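You operate a simulated robot arm through the tools that you are given. There is no shell and no other tool.

You are at the controls of a simulated robot arm. One attempt, no reset.

JOB
Unclamp the brown block, lay it on the deck's wall-side edge and sand the specks off the plate.
Fine: knob to FREE, slider back; blue puck, put back after; the vent stays shut. What is to be rubbed or washed off counts as gone when no trace of it is left.
Where things are to end (x, y in the base frame): brown block within 0.06 m of [0.59, -0.17].

The check looks at the end state, three seconds after you hand in, the way a careful person would. Anything else that was tipped, shoved, dropped, spilled or broken makes it a failure.

ROBOT AND FRAMES
A 7-joint arm with a two-finger parallel gripper, fixed in place. Base frame: the origin is at the foot of the arm, x ahead of it, y to its left, z up. Units: m, degrees, N and s.
With the tool pointing down near the work surface it reaches from about 0.28 to 0.72 m from the base axis. Its first joint turns from -166.0 to 166.0 degrees. Payload 3.43 kg.
The tool frame sits at the grasp point between the pads (the TCP): z along the fingers, y along the line on which they close. The tips reach 0.034 m beyond it. The gripper opens to 0.128 m. The fingers are 0.024 m wide and 0.012 m thick; the gripper's body (0.048 by 0.13 m) begins 0.096 m behind the TCP.
Orientation is told as [roll, pitch, yaw] about the base's x, y, z axes, in that order, counted from this pose: with the fingers straight down and closing along the base's y, the tool's x points along the base's -x, its y along +y and its z along -z.

CONTROLS
- The arm moves only by the tool send_rows. Its argument "plan" is one flat list of numbers, 7 for each row, row after row: the turn, a rotation vector about the base's x, y, z in degrees, then the shift along the base's x, y, z in mm, then the finger opening in mm, from 0 to 128. In form: [wx, wy, wz, tx, ty, tz, jaw, wx, wy, wz, tx, ty, tz, jaw, ...]. A call has 1 to 20 rows; each row shifts and turns the commanded pose from where the row before left it. A row lasts 0.2 s, in which the tool goes at most 0.05 m and 8.6 degrees; a call with a longer step from one row to the next is refused whole, and so is a gripper value outside its range. Where a pose cannot be reached the arm comes as near as it can. A force on the tool above 50 N (or 10 N above the force at the start of the call, whichever is more), or a blocked arm, ends the call early, and 0.2 s more pass. Each finger travels about 0.108 m/s and halts on what it meets, pressing with about 21 N; the grip force reading is that of the motor and also rises with nothing between the fingers. The clock runs only during rows and for 0.2 s after the last one: add rows that do not move to give the fingers time. It gives the time, the measured TCP pose, the force on the tool (base axes), the opening and the grip force at its end, in the units of the frame above (readings bear some noise), with the torque about the TCP (base axes, N m) and any sound that the robot's microphone picked up.
- Cameras (640 x 400 px; columns grow to the right, rows downward): "scene" is fixed at [0.0415, 0.4914, 1.5538]; the picture's right is [-0.59, -0.81, 0.00], its down [-0.52, 0.38, -0.77] and it looks along [0.62, -0.45, -0.64] (base axes); focal length 335 px, centre (320, 200). "wrist" rides on the gripper at [0.076, -0.011, -0.16] in the tool frame; the picture's right is [0.15, 0.99, 0.00], its down [-0.88, 0.13, -0.46] and it looks along [-0.45, 0.07, 0.89] (tool axes); focal length 234 px, centre (320, 200). There is no depth. A picture from a camera that has moved, and an enlarged one, comes with that camera's place and axes in the base frame and with its lens. The place of the scene camera against the robot may be out by one fixed shift of up to 0.018 m in any direction.
- get_image(camera): a new picture of that camera. No time passes.
- raise_lower(by): slides the trunk up (or, below 0, down) by that many m; the arm rides with it, the base frame stays. It gives what a move gives, with no picture.
- inspect(camera, box): a new picture of the part [left, top, right, bottom] of that camera's present view, enlarged. No time passes.
- sign_off(): hands the job in; it is judged then, once.

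Nothing tells you positions but the pictures and the camera data. Unless the task says otherwise, let go and move clear before handing in.

The tools are called after ">>>" by a JSON object that holds its "op" and its "data". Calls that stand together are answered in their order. send_rows: Moves the arm, as the interface text tells. Its arguments: {"type":"object","properties":{"plan":{"type":"array"}},"required":["plan"]} The other tools are called the same way: raise_lower (by) slides the trunk up or down; get_image (camera) takes a picture; inspect (camera, box) takes an enlarged picture of a part of a camera's view; sign_off () hands the job in.

At the start:

```text
clock: 0.0
ee_pos: [0.3885, 0.1032, 1.1375]
orientation: [0.0, 0.0, 0.0]
ft_force: [-0.6, -1.0, 0.0]
torque: [-0.03, -0.01, -0.01]
grip_width: 0.1281
finger_force: 0.1
trunk travel left (down, up): [-0.25, 0.074]
```

scene: 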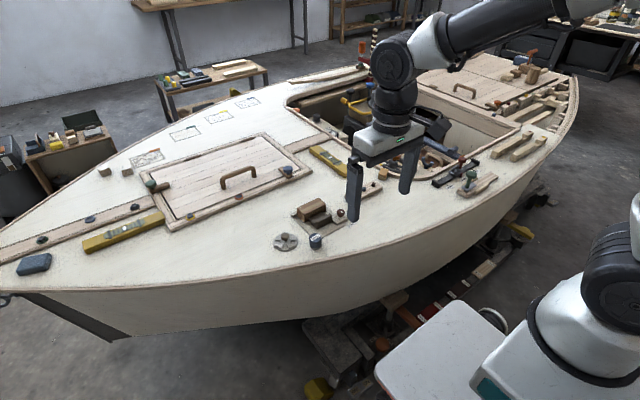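
wrist: 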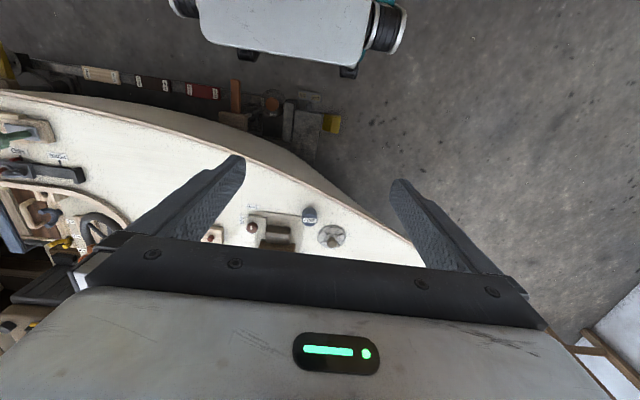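

I see a boat deck with a small clamp fixture (brown block), a round vent, a blue puck-like object nearby, and other items. I'll enlarge the views before moving anything.

>>> {"op": "inspect", "data": {"camera": "scene", "box": [260, 170, 400, 260]}}

>>> {"op": "inspect", "data": {"camera": "wrist", "box": [200, 180, 380, 270]}}

>>> {"op": "inspect", "data": {"camera": "scene", "box": [400, 120, 560, 220]}}

>>> {"op": "inspect", "data": {"camera": "scene", "box": [80, 90, 280, 220]}}

>>> {"op": "inspect", "data": {"camera": "scene", "box": [0, 160, 160, 290]}}

```text
4.44 times, centred on (330, 215) of scene
camera zoom: at [0.0415, 0.4914, 1.5538], right [-0.59, -0.81, 0.0], down [-0.52, 0.38, -0.77], along [0.62, -0.45, -0.64], focal length 1487 px, centre (276, 133)
```

zoom: 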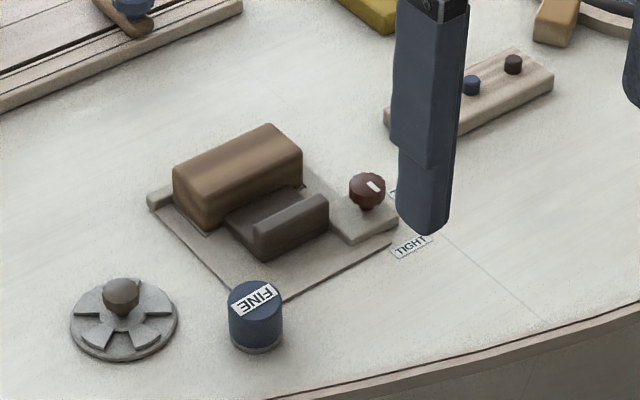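

```text
3.56 times, centred on (290, 225) of wrist
camera zoom: at [0.3126, 0.0917, 1.2968], right [-0.15, 0.99, 0.0], down [0.88, 0.13, 0.46], along [0.45, 0.07, -0.89], focal length 833 px, centre (427, 111)
```

zoom: 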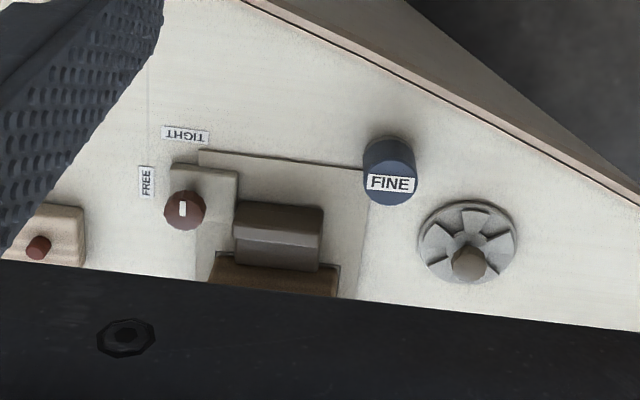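

```text
4.00 times, centred on (480, 170) of scene
camera zoom: at [0.0415, 0.4914, 1.5538], right [-0.59, -0.81, 0.0], down [-0.52, 0.38, -0.77], along [0.62, -0.45, -0.64], focal length 1338 px, centre (-320, 320)
```

zoom: 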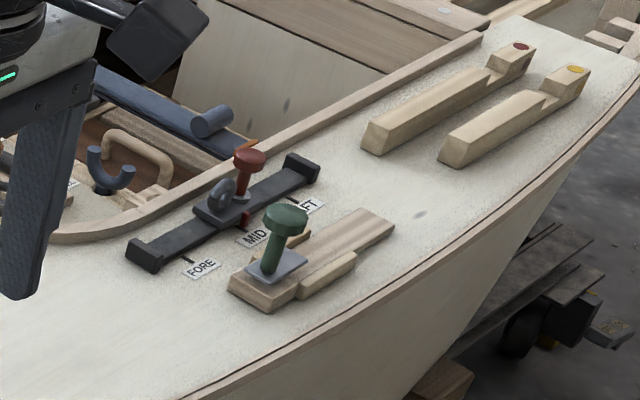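

```text
3.08 times, centred on (180, 155) of scene
camera zoom: at [0.0415, 0.4914, 1.5538], right [-0.59, -0.81, 0.0], down [-0.52, 0.38, -0.77], along [0.62, -0.45, -0.64], focal length 1029 px, centre (751, 338)
```

zoom: 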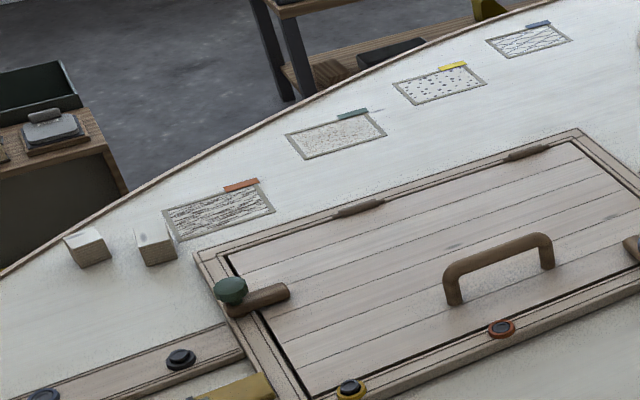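

```text
3.08 times, centred on (80, 225) of scene
camera zoom: at [0.0415, 0.4914, 1.5538], right [-0.59, -0.81, 0.0], down [-0.52, 0.38, -0.77], along [0.62, -0.45, -0.64], focal length 1029 px, centre (1058, 123)
```

zoom: 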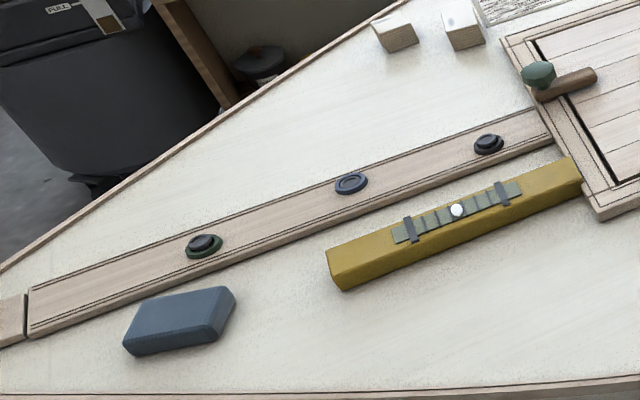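

I can make out the vise with the brown block, a dark slider and a red knob near (0.65, 0.03). The FINE blue puck is near (0.59, 0.11) and the vent is beside it. I'll move the wrist camera forward to see them from above.

>>> {"op": "send_rows", "data": {"plan": [0, 0, 0, 40, -20, 0, 128, 0, 0, 0, 40, -20, 0, 128, 0, 0, 0, 40, -20, 0, 128]}}

>>> {"op": "get_image", "data": {"camera": "wrist"}}

>>> {"op": "get_image", "data": {"camera": "scene"}}

```text
clock: 0.8
ee_pos: [0.5078, 0.0416, 1.1382]
orientation: [-0.1, -0.1, 0.0]
ft_force: [1.2, 0.4, 0.4]
torque: [0.0, -0.02, -0.01]
grip_width: 0.1278
finger_force: 0.0
trunk travel left (down, up): [-0.25, 0.074]
```

```text
taken
camera wrist: at [0.433, 0.0298, 1.2973], right [-0.15, 0.99, 0.0], down [0.88, 0.13, 0.46], along [0.45, 0.07, -0.89], focal length 234 px, centre (320, 200)
```

wrist: 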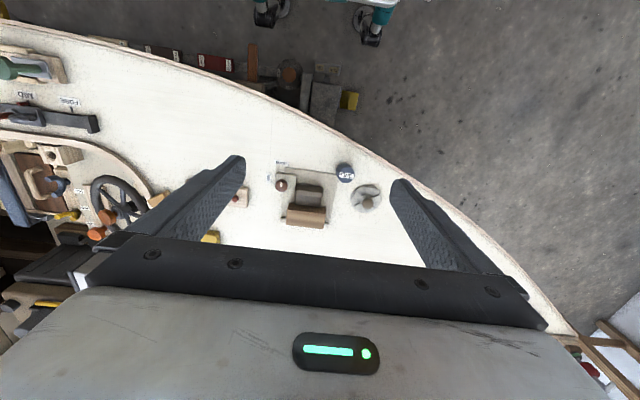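

```text
taken
```

scene: 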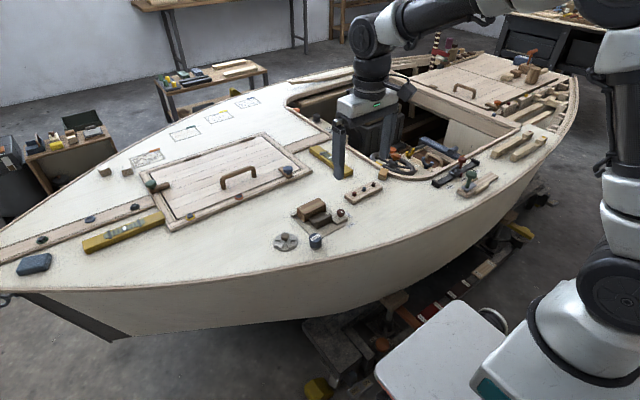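

>>> {"op": "inspect", "data": {"camera": "wrist", "box": [230, 140, 410, 250]}}

>>> {"op": "inspect", "data": {"camera": "scene", "box": [260, 170, 400, 260]}}

>>> {"op": "inspect", "data": {"camera": "scene", "box": [290, 190, 360, 235]}}

>>> {"op": "inspect", "data": {"camera": "wrist", "box": [180, 80, 360, 200]}}

```text
3.56 times, centred on (320, 195) of wrist
camera zoom: at [0.433, 0.0298, 1.2973], right [-0.15, 0.99, 0.0], down [0.88, 0.13, 0.46], along [0.45, 0.07, -0.89], focal length 833 px, centre (320, 218)
```

zoom: 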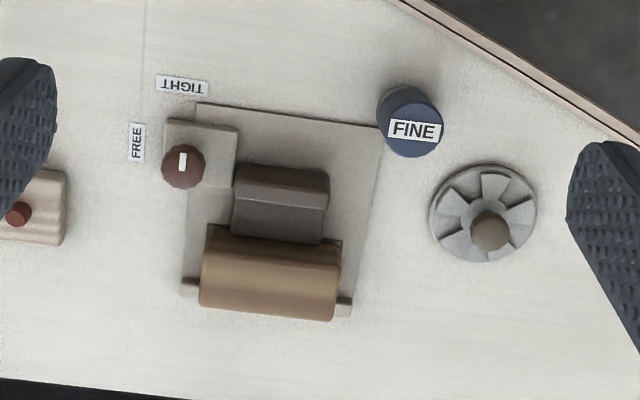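

```text
4.44 times, centred on (330, 215) of scene
camera zoom: at [0.0415, 0.4914, 1.5538], right [-0.59, -0.81, 0.0], down [-0.52, 0.38, -0.77], along [0.62, -0.45, -0.64], focal length 1487 px, centre (276, 133)
```

zoom: 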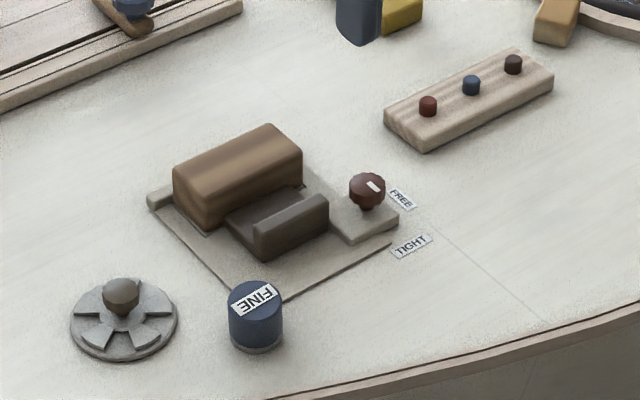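

```text
8.89 times, centred on (325, 212) of scene
camera zoom: at [0.0415, 0.4914, 1.5538], right [-0.59, -0.81, 0.0], down [-0.52, 0.38, -0.77], along [0.62, -0.45, -0.64], focal length 2974 px, centre (276, 89)
```

zoom: 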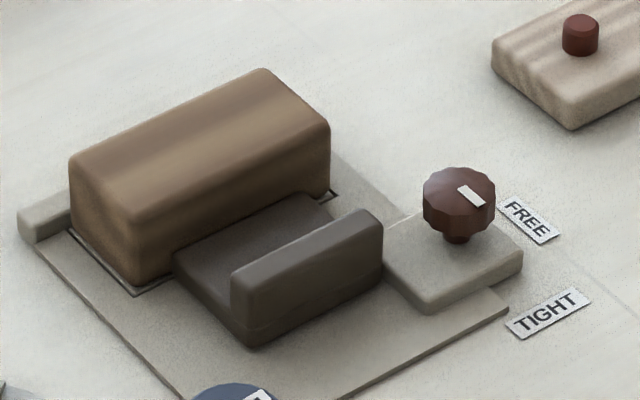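

```text
3.33 times, centred on (270, 140) of wrist
camera zoom: at [0.433, 0.0298, 1.2973], right [-0.15, 0.99, 0.0], down [0.88, 0.13, 0.46], along [0.45, 0.07, -0.89], focal length 781 px, centre (487, 400)
```

zoom: 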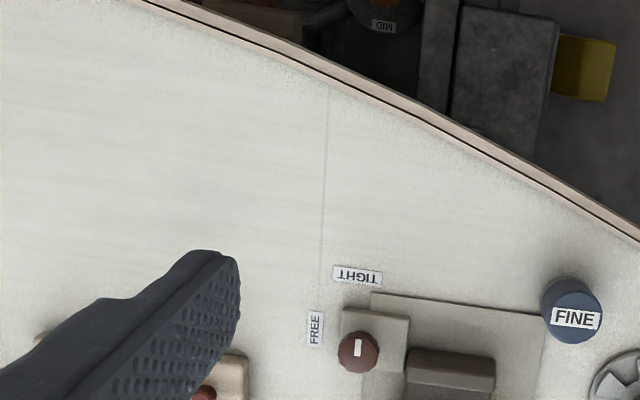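

The knob is at about (0.646, -0.021) with its top near z 0.83. The puck top is at (0.601, 0.113, 0.835) and the block is around (0.72, 0.04). The mark points at TIGHT, so FREE is +90° about z. I'll go lower for a closer look.

>>> {"op": "send_rows", "data": {"plan": [0, 0, 0, 18, -2, -40, 128, 0, 0, 0, 18, -2, -40, 128, 0, 0, 0, 18, -2, -40, 128, 0, 0, 0, 18, -2, -40, 128, 0, 0, 0, 0, 0, 0, 128]}}

>>> {"op": "get_image", "data": {"camera": "wrist"}}

>>> {"op": "inspect", "data": {"camera": "wrist", "box": [230, 100, 410, 240]}}

```text
clock: 2.0
ee_pos: [0.5813, 0.0352, 0.9769]
orientation: [0.1, 0.0, 0.0]
ft_force: [0.0, -0.6, -0.6]
torque: [0.01, 0.03, 0.02]
grip_width: 0.1281
finger_force: 0.2
trunk travel left (down, up): [-0.25, 0.074]
```

```text
taken
camera wrist: at [0.5055, 0.0231, 1.1365], right [-0.15, 0.99, 0.0], down [0.88, 0.13, 0.46], along [0.45, 0.07, -0.89], focal length 234 px, centre (320, 200)
```

wrist: 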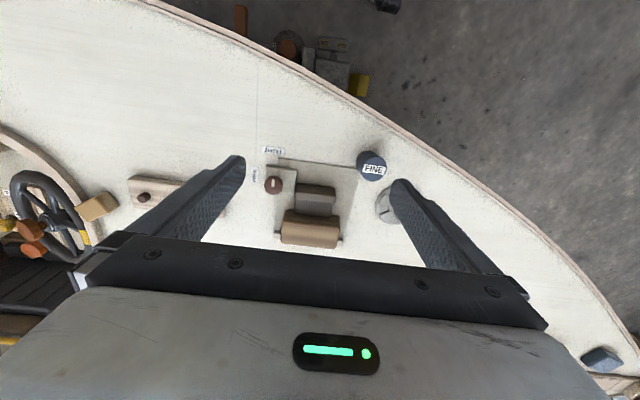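

```text
2.86 times, centred on (320, 170) of wrist
camera zoom: at [0.5055, 0.0231, 1.1365], right [-0.15, 0.99, 0.0], down [0.88, 0.13, 0.46], along [0.45, 0.07, -0.89], focal length 669 px, centre (320, 286)
```

zoom: 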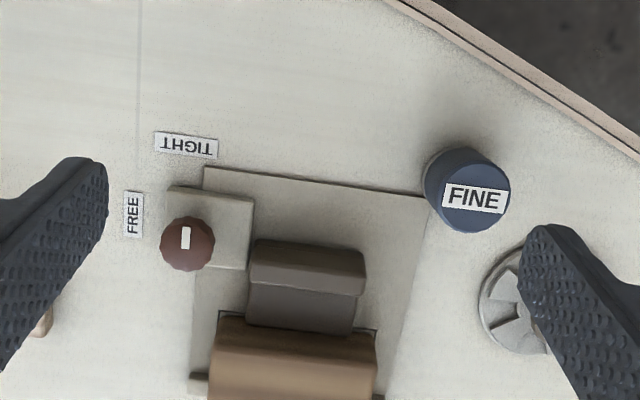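

Same positions as before; the deck is at about z 0.797. I'll enlarge the vise more.

>>> {"op": "inspect", "data": {"camera": "wrist", "box": [260, 145, 350, 245]}}

>>> {"op": "inspect", "data": {"camera": "scene", "box": [290, 190, 360, 235]}}

>>> {"op": "inspect", "data": {"camera": "scene", "box": [265, 215, 335, 260]}}

>>> {"op": "inspect", "data": {"camera": "scene", "box": [330, 170, 450, 250]}}

```text
4.00 times, centred on (305, 195) of wrist
camera zoom: at [0.5055, 0.0231, 1.1365], right [-0.15, 0.99, 0.0], down [0.88, 0.13, 0.46], along [0.45, 0.07, -0.89], focal length 937 px, centre (380, 220)
```

zoom: 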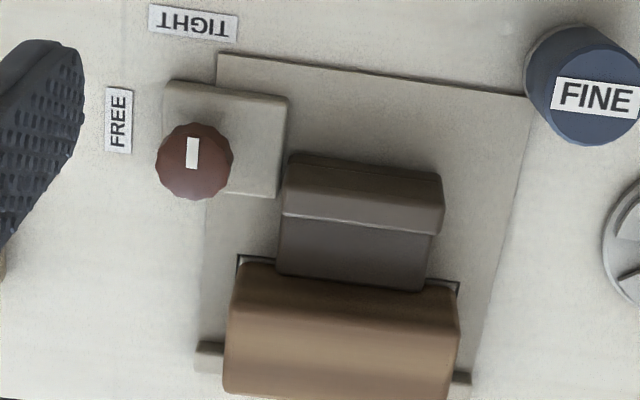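

```text
8.89 times, centred on (325, 212) of scene
camera zoom: at [0.0415, 0.4914, 1.5538], right [-0.59, -0.81, 0.0], down [-0.52, 0.38, -0.77], along [0.62, -0.45, -0.64], focal length 2974 px, centre (276, 89)
```

zoom: 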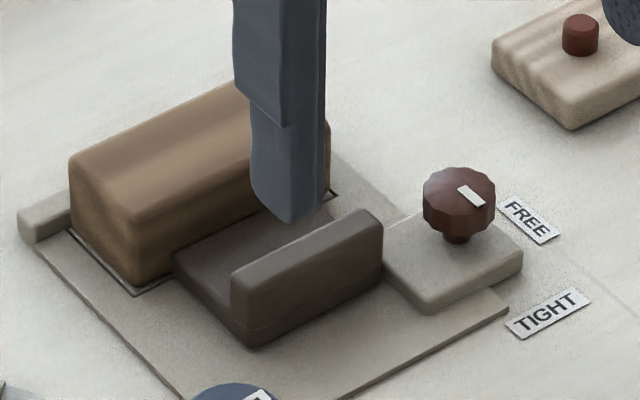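

```text
8.89 times, centred on (300, 238) of scene
camera zoom: at [0.0415, 0.4914, 1.5538], right [-0.59, -0.81, 0.0], down [-0.52, 0.38, -0.77], along [0.62, -0.45, -0.64], focal length 2974 px, centre (498, -133)
```

zoom: 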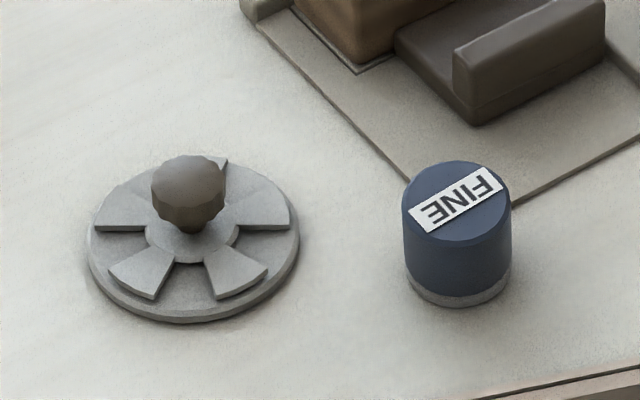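

```text
5.00 times, centred on (390, 210) of scene
camera zoom: at [0.0415, 0.4914, 1.5538], right [-0.59, -0.81, 0.0], down [-0.52, 0.38, -0.77], along [0.62, -0.45, -0.64], focal length 1673 px, centre (-30, 150)
```

zoom: 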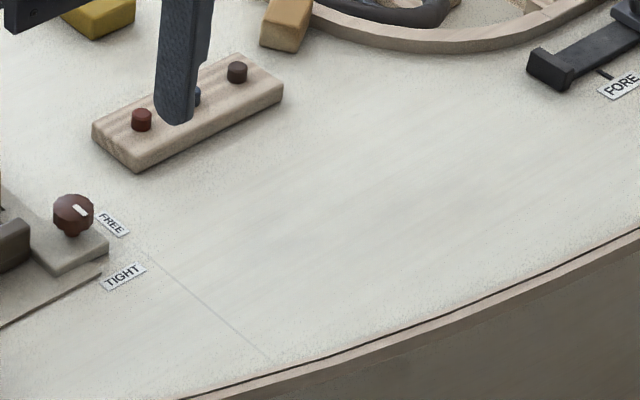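

The vise is aligned with the base axes:
- **Knob:** about (0.643, -0.0215).
- **Slider handle:** x 0.65–0.665, y 0.01–0.07.
- **Block:** about x 0.70–0.74, y 0.00–0.08.

I'll hover over the knob with the jaw turned 45°, so that turning it never brings a finger toward the slider.

>>> {"op": "send_rows", "data": {"plan": [0, 0, 7.5, 10.3, -9.45, -7, 128, 0, 0, 7.5, 10.3, -9.45, -7, 110, 0, 0, 7.5, 10.3, -9.45, -7, 90, 0, 0, 7.5, 10.3, -9.45, -7, 60, 0, 0, 7.5, 10.3, -9.45, -7, 60, 0, 0, 7.5, 10.3, -9.45, -7, 60, 0, 0, 0, 0, 0, 0, 60, 0, 0, 0, 0, 0, 0, 60]}}

>>> {"op": "get_image", "data": {"camera": "wrist"}}

>>> {"op": "inspect", "data": {"camera": "wrist", "box": [260, 120, 400, 240]}}

>>> {"op": "get_image", "data": {"camera": "scene"}}

```text
clock: 3.8
ee_pos: [0.6416, -0.0198, 0.9347]
orientation: [0.0, -0.1, 45.1]
ft_force: [0.2, 0.0, -0.4]
torque: [0.0, -0.01, 0.01]
grip_width: 0.0599
finger_force: 0.0
trunk travel left (down, up): [-0.25, 0.074]
```

```text
taken
camera wrist: at [0.5967, -0.083, 1.0946], right [-0.8, 0.59, 0.0], down [0.53, 0.72, 0.46], along [0.27, 0.37, -0.89], focal length 234 px, centre (320, 200)
```

wrist: 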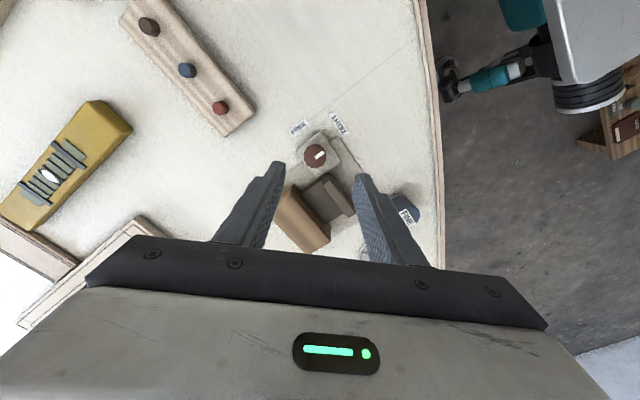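

```text
3.33 times, centred on (330, 180) of wrist
camera zoom: at [0.5967, -0.083, 1.0946], right [-0.8, 0.59, 0.0], down [0.53, 0.72, 0.46], along [0.27, 0.37, -0.89], focal length 781 px, centre (287, 267)
```

zoom: 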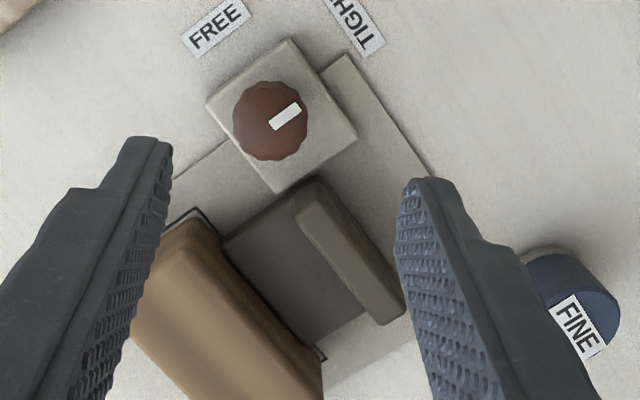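

```text
taken
```

scene: 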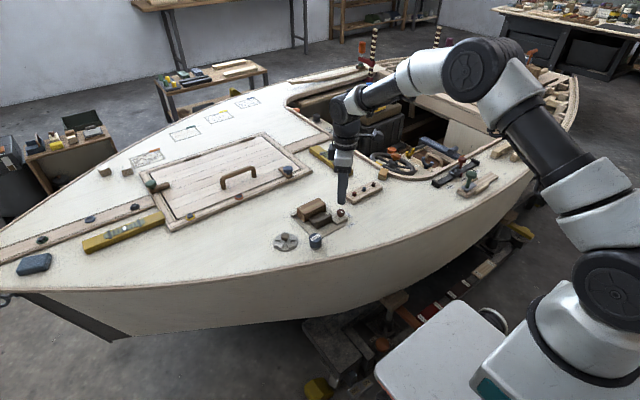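

The knob is centred at about (0.645, -0.023), close to under the TCP. I'll go down around it and close.

>>> {"op": "send_rows", "data": {"plan": [0, 0, 0, 3.4, -2.8, -25, 60, 0, 0, 0, 0, 0, -25, 60, 0, 0, 0, 0, 0, -18, 60, 0, 0, 0, 0, 0, -14, 60, 0, 0, 0, 0, 0, 0, 60]}}

>>> {"op": "inspect", "data": {"camera": "wrist", "box": [230, 100, 410, 240]}}

>>> {"op": "inspect", "data": {"camera": "scene", "box": [290, 170, 390, 240]}}

```text
clock: 5.0
ee_pos: [0.6452, -0.0235, 0.8527]
orientation: [0.0, -0.1, 45.0]
ft_force: [0.4, -0.9, 0.4]
torque: [0.02, 0.03, 0.0]
grip_width: 0.0598
finger_force: 0.0
trunk travel left (down, up): [-0.25, 0.074]
```

```text
2.86 times, centred on (320, 170) of wrist
camera zoom: at [0.6, -0.0857, 1.013], right [-0.8, 0.6, 0.0], down [0.53, 0.72, 0.46], along [0.27, 0.37, -0.89], focal length 669 px, centre (320, 286)
```

zoom: 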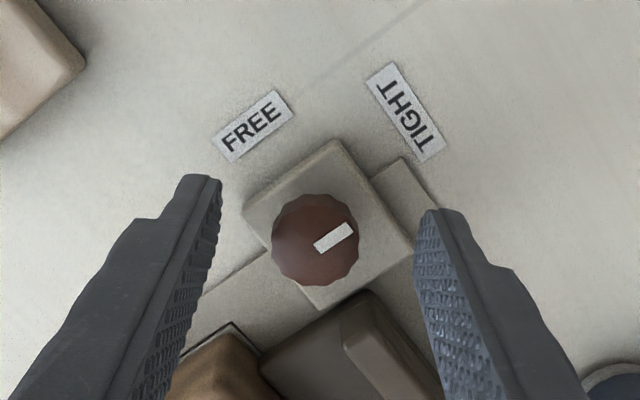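

```text
5.71 times, centred on (340, 205) of scene
camera zoom: at [0.0415, 0.4914, 1.5538], right [-0.59, -0.81, 0.0], down [-0.52, 0.38, -0.77], along [0.62, -0.45, -0.64], focal length 1912 px, centre (206, 171)
```

zoom: 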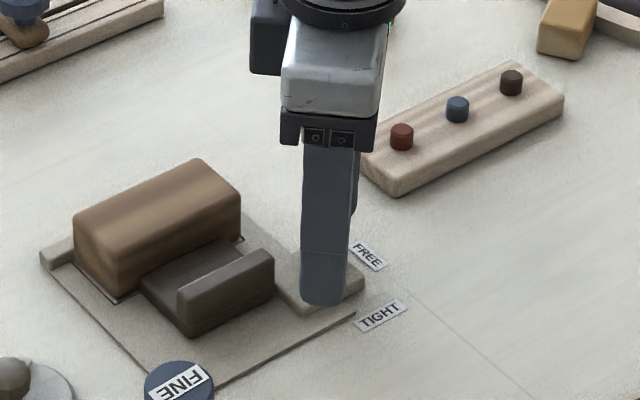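

The knob sits centred between the fingers with its top at z≈0.833. Closing, then turning +45°.

>>> {"op": "send_rows", "data": {"plan": [0, 0, 0, 0, 0, 0, 40, 0, 0, 0, 0, 0, 0, 20, 0, 0, 0, 0, 0, 0, 20, 0, 0, 0, 0, 0, 0, 20]}}

>>> {"op": "inspect", "data": {"camera": "wrist", "box": [230, 100, 410, 240]}}

```text
clock: 6.0
ee_pos: [0.6454, -0.0243, 0.854]
orientation: [-0.1, 0.0, 45.0]
ft_force: [5.6, -3.3, -1.9]
torque: [-0.01, -0.31, 0.07]
grip_width: 0.0254
finger_force: 44.7
trunk travel left (down, up): [-0.25, 0.074]
```

```text
2.86 times, centred on (320, 170) of wrist
camera zoom: at [0.6004, -0.0864, 1.0132], right [-0.8, 0.6, 0.0], down [0.53, 0.72, 0.46], along [0.27, 0.37, -0.89], focal length 669 px, centre (320, 286)
```

zoom: 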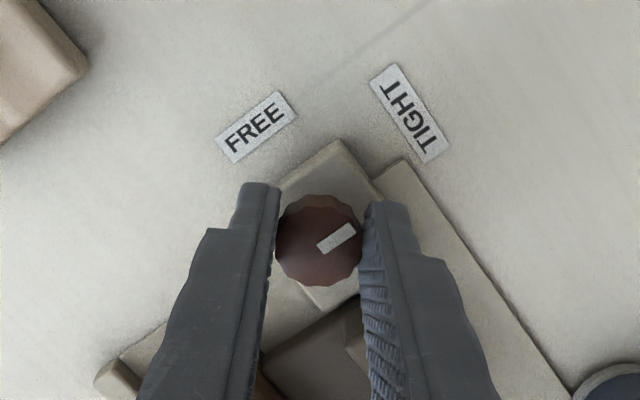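

>>> {"op": "send_rows", "data": {"plan": [0, 0, 7.5, 0, 0, 0, 20, 0, 0, 7.5, 0, 0, 0, 20, 0, 0, 7.5, 0, 0, 0, 20, 0, 0, 7.5, 0, 0, 0, 20, 0, 0, 7.5, 0, 0, 0, 20, 0, 0, 7.5, 0, 0, 0, 20, 0, 0, 0, 0, 0, 0, 20]}}

>>> {"op": "inspect", "data": {"camera": "wrist", "box": [230, 100, 410, 240]}}

```text
clock: 7.6
ee_pos: [0.6478, -0.0246, 0.8528]
orientation: [-0.2, 0.2, 90.2]
ft_force: [19.8, -17.1, 2.9]
torque: [0.09, -0.28, -0.07]
grip_width: 0.0257
finger_force: 45.1
trunk travel left (down, up): [-0.25, 0.074]
```

```text
2.86 times, centred on (320, 170) of wrist
camera zoom: at [0.6589, -0.1015, 1.0134], right [-0.99, -0.15, 0.0], down [-0.13, 0.88, 0.45], along [-0.06, 0.45, -0.89], focal length 669 px, centre (320, 286)
```

zoom: 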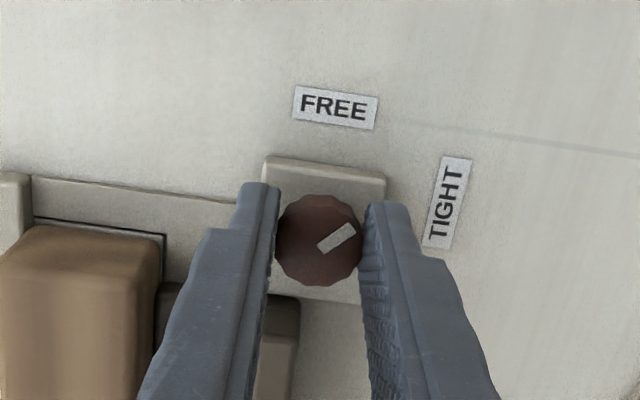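

The knob follows the fingers. There is some side force, so I'm slightly off its axis. I'll let go, re-centre, turn back and take a second grip.

>>> {"op": "send_rows", "data": {"plan": [0, 0, 0, 0, 0, 0, 46, 0, 0, 0, 0, 0, 0, 46, 0, 0, 0, 0, 0, 0, 46]}}

>>> {"op": "inspect", "data": {"camera": "wrist", "box": [230, 100, 410, 240]}}

```text
clock: 8.4
ee_pos: [0.6458, -0.0221, 0.8527]
orientation: [0.1, 0.0, 90.1]
ft_force: [0.0, 0.9, -0.5]
torque: [0.0, -0.02, 0.06]
grip_width: 0.0461
finger_force: 0.1
trunk travel left (down, up): [-0.25, 0.074]
```

```text
2.86 times, centred on (320, 170) of wrist
camera zoom: at [0.657, -0.099, 1.0122], right [-0.99, -0.15, 0.0], down [-0.13, 0.88, 0.46], along [-0.07, 0.45, -0.89], focal length 669 px, centre (320, 286)
```

zoom: 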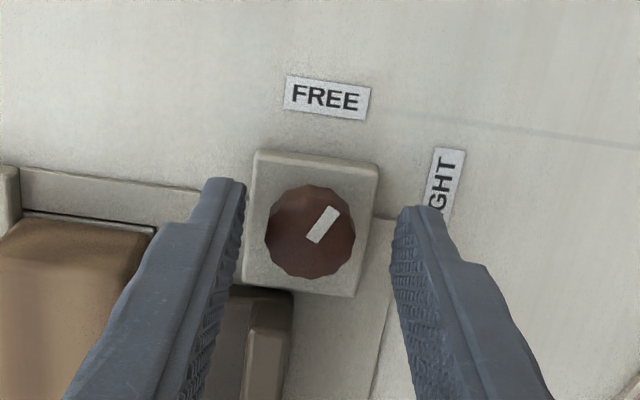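

The knob axis is nearer (0.648, -0.025). I'll shift there, rotate back 45°, re-grip and turn again.

>>> {"op": "send_rows", "data": {"plan": [0, 0, 0, 2.3, -2.8, 0, 46, 0, 0, -7.5, 0, 0, 0, 46, 0, 0, -7.5, 0, 0, 0, 46, 0, 0, -7.5, 0, 0, 0, 46, 0, 0, -7.5, 0, 0, 0, 46, 0, 0, -7.5, 0, 0, 0, 46, 0, 0, -7.5, 0, 0, 0, 46, 0, 0, 0, 0, 0, 0, 20, 0, 0, 0, 0, 0, 0, 20, 0, 0, 0, 0, 0, 0, 20]}}

>>> {"op": "inspect", "data": {"camera": "wrist", "box": [230, 100, 410, 240]}}

```text
clock: 10.6
ee_pos: [0.6454, -0.0248, 0.8533]
orientation: [0.2, 0.2, 45.1]
ft_force: [-9.8, 8.2, 0.3]
torque: [-0.06, 0.66, 0.02]
grip_width: 0.0257
finger_force: 44.7
trunk travel left (down, up): [-0.25, 0.074]
```

```text
2.86 times, centred on (320, 170) of wrist
camera zoom: at [0.601, -0.0869, 1.0131], right [-0.8, 0.59, 0.0], down [0.53, 0.71, 0.46], along [0.27, 0.37, -0.89], focal length 669 px, centre (320, 286)
```

zoom: 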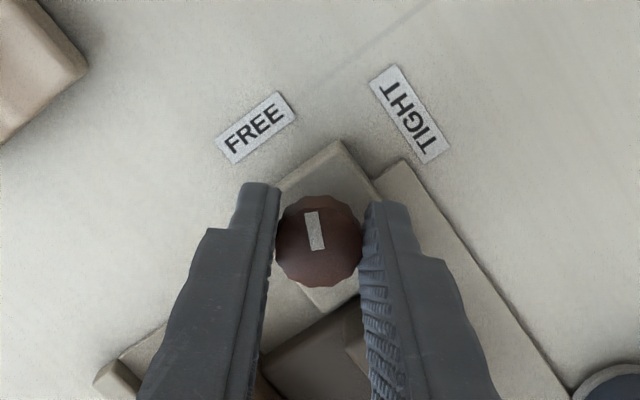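

>>> {"op": "send_rows", "data": {"plan": [0, 0, 7.5, -1.0, 0.6, 0, 20, 0, 0, 7.5, -0.5, 0.3, 0, 20, 0, 0, 7.5, 0, 0, 0, 20, 0, 0, 7.5, 0, 0, 0, 20, 0, 0, 7.5, 0, 0, 0, 20, 0, 0, 0, 0, 0, 0, 20]}}

>>> {"op": "inspect", "data": {"camera": "wrist", "box": [230, 100, 410, 240]}}

>>> {"op": "inspect", "data": {"camera": "scene", "box": [290, 170, 390, 240]}}

```text
clock: 12.0
ee_pos: [0.6479, -0.0261, 0.8526]
orientation: [-0.1, 0.1, 82.7]
ft_force: [1.9, -3.4, -6.5]
torque: [-0.05, -0.16, -0.13]
grip_width: 0.0256
finger_force: 45.2
trunk travel left (down, up): [-0.25, 0.074]
```

```text
2.86 times, centred on (320, 170) of wrist
camera zoom: at [0.6488, -0.1042, 1.0135], right [-1.0, -0.02, 0.0], down [-0.02, 0.89, 0.45], along [-0.01, 0.45, -0.89], focal length 669 px, centre (320, 286)
```

zoom: 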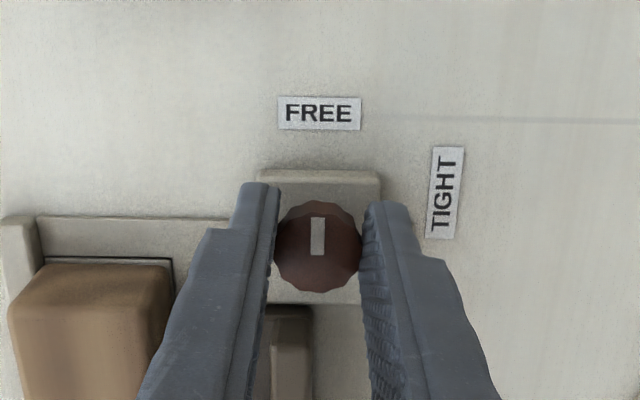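

```text
5.71 times, centred on (340, 205) of scene
camera zoom: at [0.0415, 0.4914, 1.5538], right [-0.59, -0.81, 0.0], down [-0.52, 0.38, -0.77], along [0.62, -0.45, -0.64], focal length 1912 px, centre (206, 171)
```

zoom: 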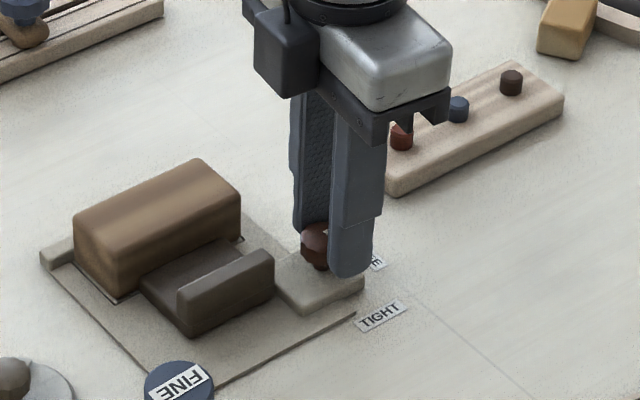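

The mark now points at FREE. I'll open, rise and check.

>>> {"op": "send_rows", "data": {"plan": [0, 0, 0, 0, 0, 0, 46, 0, 0, 0, 0, 0, 0, 46, 0, 0, 0, 0, 0, 25, 46, 0, 0, 0, 0, 0, 35, 46, 0, 0, 0, 0, 0, 0, 46]}}

>>> {"op": "inspect", "data": {"camera": "wrist", "box": [230, 100, 410, 240]}}

>>> {"op": "inspect", "data": {"camera": "scene", "box": [290, 190, 360, 235]}}

```text
clock: 13.2
ee_pos: [0.6449, -0.0255, 0.9162]
orientation: [0.0, 0.0, 82.5]
ft_force: [-0.5, 0.2, 0.4]
torque: [0.0, 0.0, 0.01]
grip_width: 0.046
finger_force: 0.0
trunk travel left (down, up): [-0.25, 0.074]
```

```text
2.86 times, centred on (320, 170) of wrist
camera zoom: at [0.6465, -0.1029, 1.074], right [-1.0, -0.02, 0.0], down [-0.01, 0.89, 0.46], along [-0.01, 0.46, -0.89], focal length 669 px, centre (320, 286)
```

zoom: 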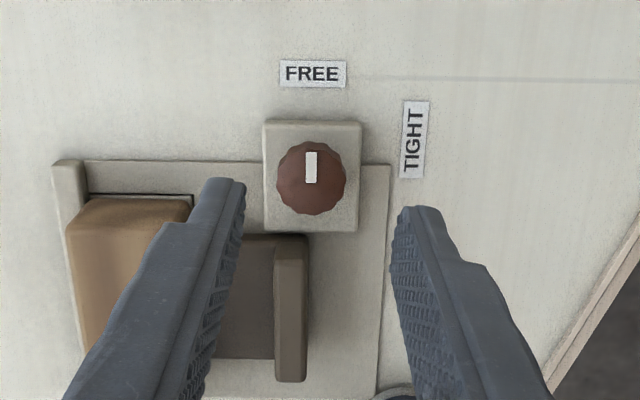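

```text
8.89 times, centred on (325, 212) of scene
camera zoom: at [0.0415, 0.4914, 1.5538], right [-0.59, -0.81, 0.0], down [-0.52, 0.38, -0.77], along [0.62, -0.45, -0.64], focal length 2974 px, centre (276, 89)
```

zoom: 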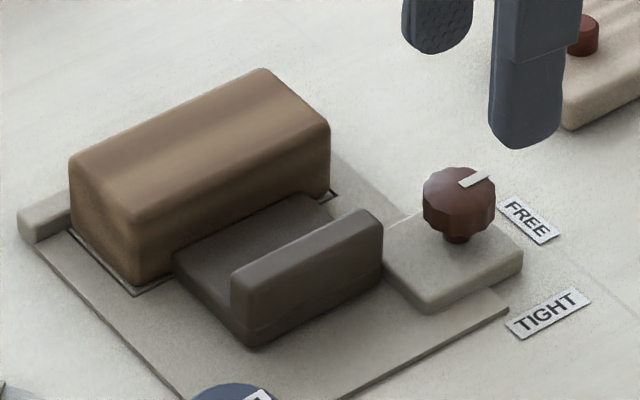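

The knob now points squarely at FREE. Next I'll go over the slider handle at about (0.656, 0.038), with the jaw closing along x.

>>> {"op": "send_rows", "data": {"plan": [0, 0, 3.75, 5.5, 31.5, 0, 40, 0, 0, 3.75, 5.5, 31.5, 0, 40, 0, 0, 0, 0, 0, 0, 40]}}

>>> {"op": "inspect", "data": {"camera": "wrist", "box": [230, 100, 410, 240]}}

>>> {"op": "inspect", "data": {"camera": "scene", "box": [280, 160, 380, 240]}}

```text
clock: 14.0
ee_pos: [0.6571, 0.037, 0.9149]
orientation: [0.0, 0.0, 90.1]
ft_force: [0.3, 0.5, 0.3]
torque: [-0.03, 0.0, -0.01]
grip_width: 0.0398
finger_force: 0.1
trunk travel left (down, up): [-0.25, 0.074]
```

```text
2.86 times, centred on (320, 170) of wrist
camera zoom: at [0.6688, -0.0397, 1.0738], right [-0.99, -0.15, 0.0], down [-0.13, 0.88, 0.46], along [-0.07, 0.45, -0.89], focal length 669 px, centre (320, 286)
```

zoom: 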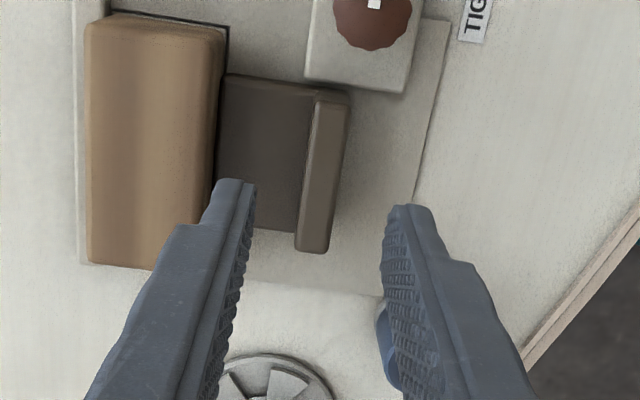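

```text
5.00 times, centred on (330, 200) of scene
camera zoom: at [0.0415, 0.4914, 1.5538], right [-0.59, -0.81, 0.0], down [-0.52, 0.38, -0.77], along [0.62, -0.45, -0.64], focal length 1673 px, centre (270, 200)
```

zoom: 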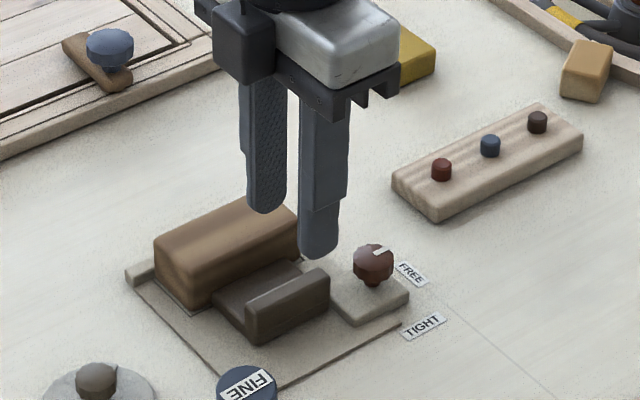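

The handle is centred at (0.655, 0.0375), close to under the TCP. Descend and grip it.

>>> {"op": "send_rows", "data": {"plan": [0, 0, 0, -1.6, 0.5, -25, 40, 0, 0, 0, 0, 0, -20, 40, 0, 0, 0, 0, 0, -12, 40, 0, 0, 0, 0, 0, -5, 40, 0, 0, 0, 0, 0, 0, 40]}}

>>> {"op": "inspect", "data": {"camera": "wrist", "box": [230, 100, 410, 240]}}

>>> {"op": "inspect", "data": {"camera": "scene", "box": [280, 160, 380, 240]}}

```text
clock: 15.2
ee_pos: [0.655, 0.039, 0.8514]
orientation: [-0.1, -0.1, 90.1]
ft_force: [-0.1, -0.6, -0.2]
torque: [-0.03, 0.01, 0.02]
grip_width: 0.0399
finger_force: 0.1
trunk travel left (down, up): [-0.25, 0.074]
```

```text
2.86 times, centred on (320, 170) of wrist
camera zoom: at [0.6669, -0.0377, 1.011], right [-0.99, -0.15, 0.0], down [-0.13, 0.88, 0.46], along [-0.07, 0.45, -0.89], focal length 669 px, centre (320, 286)
```

zoom: 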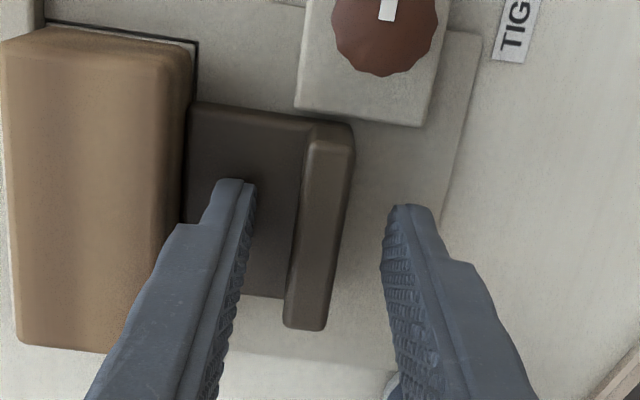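

```text
5.00 times, centred on (330, 200) of scene
camera zoom: at [0.0415, 0.4914, 1.5538], right [-0.59, -0.81, 0.0], down [-0.52, 0.38, -0.77], along [0.62, -0.45, -0.64], focal length 1673 px, centre (270, 200)
```

zoom: 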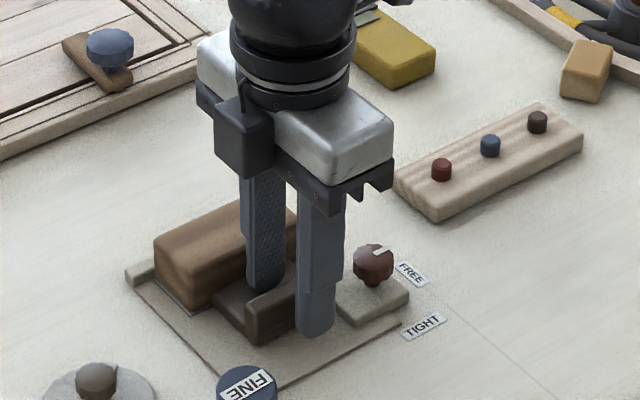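

>>> {"op": "send_rows", "data": {"plan": [0, 0, 0, 0, 0, 0, 20, 0, 0, 0, 0, 0, 0, 8, 0, 0, 0, 0, 0, 0, 8, 0, 0, 0, 0, 0, 0, 8]}}

>>> {"op": "inspect", "data": {"camera": "wrist", "box": [230, 100, 410, 240]}}

```text
clock: 16.2
ee_pos: [0.6552, 0.0386, 0.8506]
orientation: [0.0, 0.0, 90.0]
ft_force: [-0.2, 0.0, -0.9]
torque: [0.02, -0.04, -0.07]
grip_width: 0.0138
finger_force: 45.0
trunk travel left (down, up): [-0.25, 0.074]
```

```text
2.86 times, centred on (320, 170) of wrist
camera zoom: at [0.6668, -0.0378, 1.0109], right [-0.99, -0.15, 0.0], down [-0.13, 0.88, 0.46], along [-0.07, 0.45, -0.89], focal length 669 px, centre (320, 286)
```

zoom: 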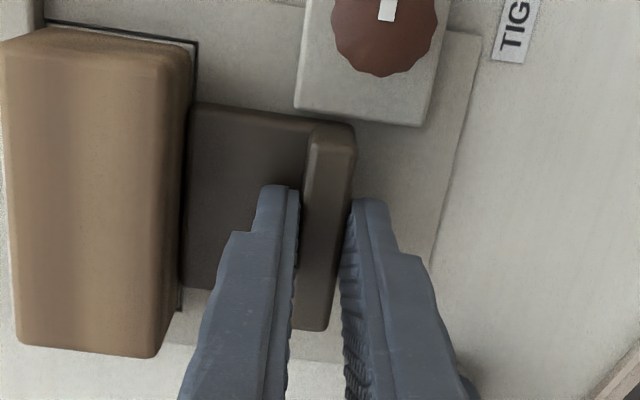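

Handle gripped. Pulling the slider back along -x in small steps.

>>> {"op": "send_rows", "data": {"plan": [0, 0, 0, -4, 0, 0, 8, 0, 0, 0, -5, 0, 0, 8, 0, 0, 0, -5, 0, 0, 8, 0, 0, 0, -5, 0, 0, 8, 0, 0, 0, 0, 0, 0, 8]}}

>>> {"op": "inspect", "data": {"camera": "wrist", "box": [230, 100, 410, 240]}}

>>> {"op": "inspect", "data": {"camera": "scene", "box": [280, 160, 380, 240]}}

```text
clock: 17.4
ee_pos: [0.6363, 0.0385, 0.8514]
orientation: [-0.1, 0.0, 90.1]
ft_force: [0.3, 0.6, 1.8]
torque: [0.34, 0.03, -0.02]
grip_width: 0.0139
finger_force: 44.8
trunk travel left (down, up): [-0.25, 0.074]
```

```text
2.86 times, centred on (320, 170) of wrist
camera zoom: at [0.6478, -0.0378, 1.0109], right [-0.99, -0.15, 0.0], down [-0.13, 0.88, 0.46], along [-0.07, 0.45, -0.89], focal length 669 px, centre (320, 286)
```

zoom: 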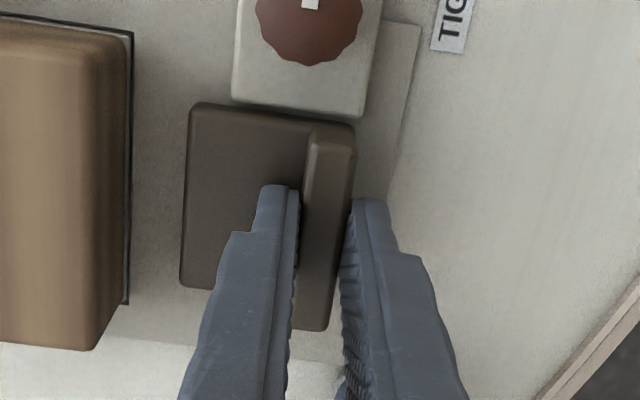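

```text
5.00 times, centred on (330, 200) of scene
camera zoom: at [0.0415, 0.4914, 1.5538], right [-0.59, -0.81, 0.0], down [-0.52, 0.38, -0.77], along [0.62, -0.45, -0.64], focal length 1673 px, centre (270, 200)
```

zoom: 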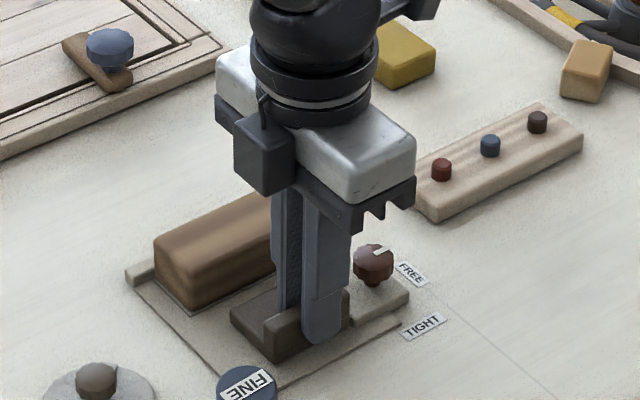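

>>> {"op": "send_rows", "data": {"plan": [0, 0, 0, -3, 0, 0, 8, 0, 0, 0, -3, 0, 0, 8, 0, 0, 0, -3, 0, 0, 8, 0, 0, 0, 0, 0, 0, 8]}}

>>> {"op": "inspect", "data": {"camera": "wrist", "box": [230, 100, 410, 240]}}

```text
clock: 18.4
ee_pos: [0.626, 0.0392, 0.851]
orientation: [0.0, 0.0, 90.1]
ft_force: [1.0, 1.9, 5.4]
torque: [-0.23, 0.34, -0.36]
grip_width: 0.0135
finger_force: 45.1
trunk travel left (down, up): [-0.25, 0.074]
```

```text
2.86 times, centred on (320, 170) of wrist
camera zoom: at [0.6382, -0.0378, 1.0109], right [-0.99, -0.15, 0.0], down [-0.13, 0.88, 0.46], along [-0.07, 0.45, -0.89], focal length 669 px, centre (320, 286)
```

zoom: 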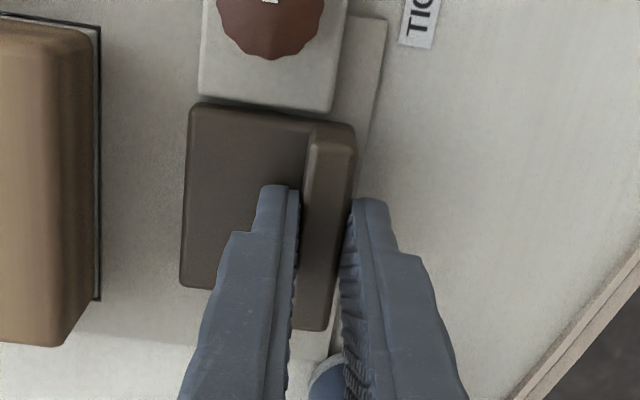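

>>> {"op": "send_rows", "data": {"plan": [0, 0, 0, -3, 0, 0, 8, 0, 0, 0, 0, 0, 0, 8]}}

>>> {"op": "inspect", "data": {"camera": "wrist", "box": [230, 100, 410, 240]}}

```text
clock: 19.0
ee_pos: [0.6267, 0.038, 0.8505]
orientation: [-0.2, 0.1, 90.1]
ft_force: [12.7, 4.1, -1.1]
torque: [-0.34, 0.07, -0.41]
grip_width: 0.0136
finger_force: 45.4
trunk travel left (down, up): [-0.25, 0.074]
```

```text
2.86 times, centred on (320, 170) of wrist
camera zoom: at [0.6371, -0.0379, 1.0109], right [-0.99, -0.15, 0.0], down [-0.13, 0.88, 0.46], along [-0.06, 0.45, -0.89], focal length 669 px, centre (320, 286)
```

zoom: 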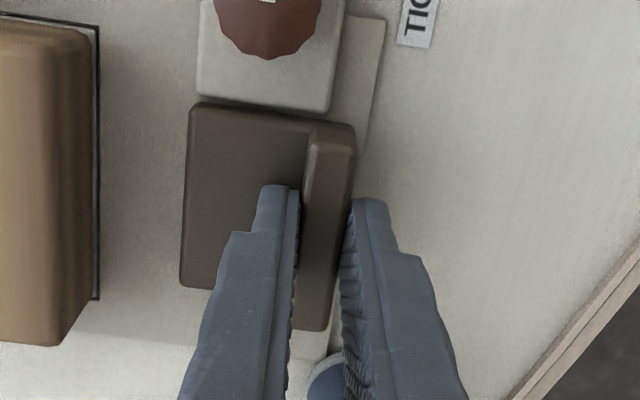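

The slider has reached its stop. I'll relieve, open, rise and turn the jaw back to close along y for the block.

>>> {"op": "send_rows", "data": {"plan": [0, 0, 0, 3, 0, 0, 8, 0, 0, 0, 0, 0, 0, 30, 0, 0, 0, 0, 0, 0, 36, 0, 0, 0, 0, 0, 25, 36, 0, 0, 0, 0, 0, 40, 36, 0, 0, 0, 0, 0, 40, 36, 0, 0, -7.5, 5, 0, 0, 60, 0, 0, -7.5, 5, 0, 0, 80, 0, 0, -7.5, 5, 0, 0, 110, 0, 0, -7.5, 5, 0, 0, 120, 0, 0, -7.5, 5, 0, 0, 120, 0, 0, -7.5, 5, 0, 0, 120, 0, 0, -7.5, 0, 0, 0, 120, 0, 0, -7.5, 0, 0, 0, 120, 0, 0, -7.5, 0, 0, 0, 120, 0, 0, -7.5, 0, 0, 0, 120, 0, 0, -7.5, 0, 0, 0, 120, 0, 0, -7.5, 0, 0, 0, 120, 0, 0, 0, 0, 0, 0, 120]}}

>>> {"op": "get_image", "data": {"camera": "wrist"}}

>>> {"op": "inspect", "data": {"camera": "wrist", "box": [230, 100, 410, 240]}}

>>> {"op": "inspect", "data": {"camera": "scene", "box": [280, 160, 380, 240]}}

```text
clock: 23.0
ee_pos: [0.6575, 0.0383, 0.9559]
orientation: [0.1, 0.0, 0.0]
ft_force: [0.9, 0.0, 0.4]
torque: [0.02, -0.04, 0.01]
grip_width: 0.12
finger_force: 0.1
trunk travel left (down, up): [-0.25, 0.074]
```

```text
taken
camera wrist: at [0.5819, 0.0261, 1.1161], right [-0.15, 0.99, 0.0], down [0.88, 0.13, 0.46], along [0.45, 0.07, -0.89], focal length 234 px, centre (320, 200)
```

wrist: 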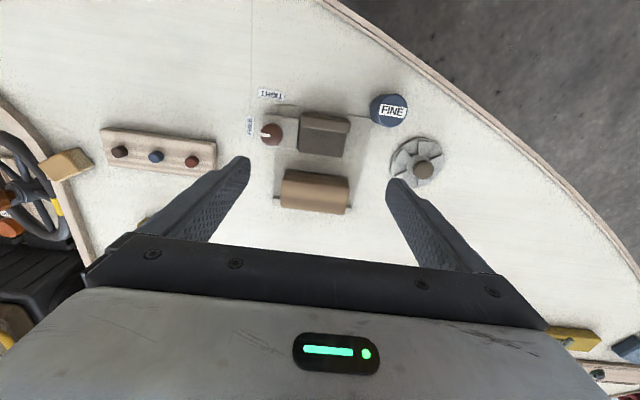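

```text
2.86 times, centred on (320, 170) of wrist
camera zoom: at [0.5819, 0.0261, 1.1161], right [-0.15, 0.99, 0.0], down [0.88, 0.13, 0.46], along [0.45, 0.07, -0.89], focal length 669 px, centre (320, 286)
```

zoom: 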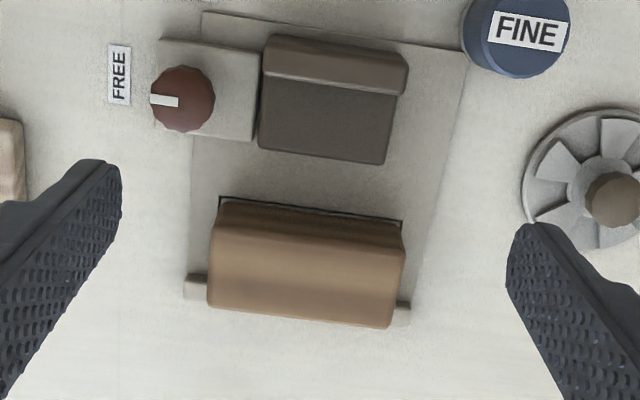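

```text
5.00 times, centred on (330, 200) of scene
camera zoom: at [0.0415, 0.4914, 1.5538], right [-0.59, -0.81, 0.0], down [-0.52, 0.38, -0.77], along [0.62, -0.45, -0.64], focal length 1673 px, centre (270, 200)
```

zoom: 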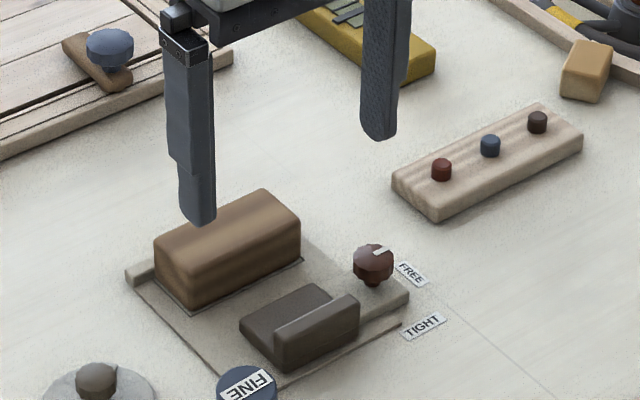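

The slider is fully back and the block is free, centred at about (0.72, 0.04). I'll descend over it with the fingers at its two ends.

>>> {"op": "send_rows", "data": {"plan": [0, 0, 0, 20, 1, 0, 120, 0, 0, 0, 20, 0.7, 0, 120, 0, 0, 0, 17.5, 0, -20, 114, 0, 0, 0, 0, 0, -20, 114, 0, 0, 0, 0, 0, 0, 114]}}

>>> {"op": "inspect", "data": {"camera": "wrist", "box": [230, 100, 410, 240]}}

>>> {"op": "inspect", "data": {"camera": "scene", "box": [260, 160, 380, 240]}}

```text
clock: 24.2
ee_pos: [0.7155, 0.0407, 0.9176]
orientation: [0.0, 0.0, 0.0]
ft_force: [0.2, 0.0, -0.6]
torque: [0.03, 0.04, 0.0]
grip_width: 0.114
finger_force: 0.2
trunk travel left (down, up): [-0.25, 0.074]
```

```text
2.86 times, centred on (320, 170) of wrist
camera zoom: at [0.6396, 0.0282, 1.0761], right [-0.15, 0.99, 0.0], down [0.88, 0.13, 0.46], along [0.45, 0.07, -0.89], focal length 669 px, centre (320, 286)
```

zoom: 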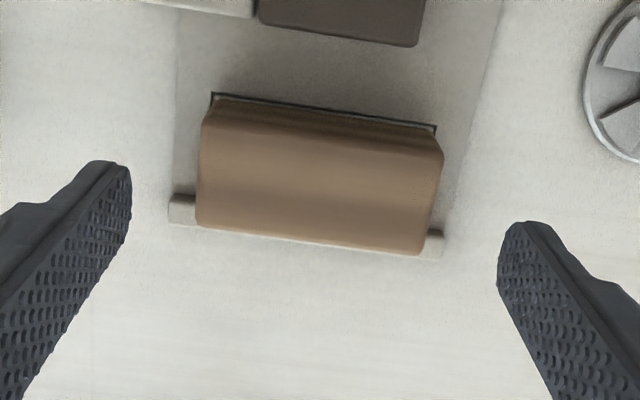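

```text
5.00 times, centred on (320, 200) of scene
camera zoom: at [0.0415, 0.4914, 1.5538], right [-0.59, -0.81, 0.0], down [-0.52, 0.38, -0.77], along [0.62, -0.45, -0.64], focal length 1673 px, centre (320, 200)
```

zoom: 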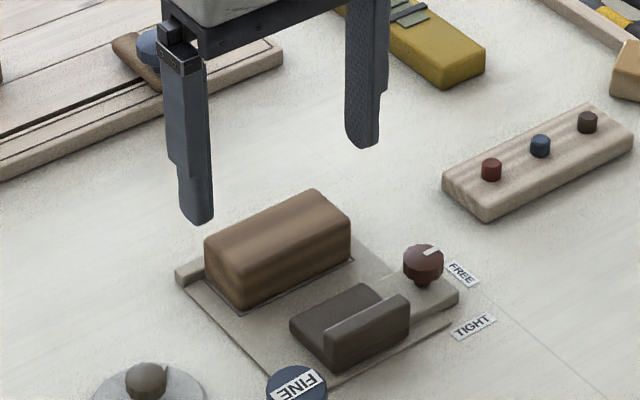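

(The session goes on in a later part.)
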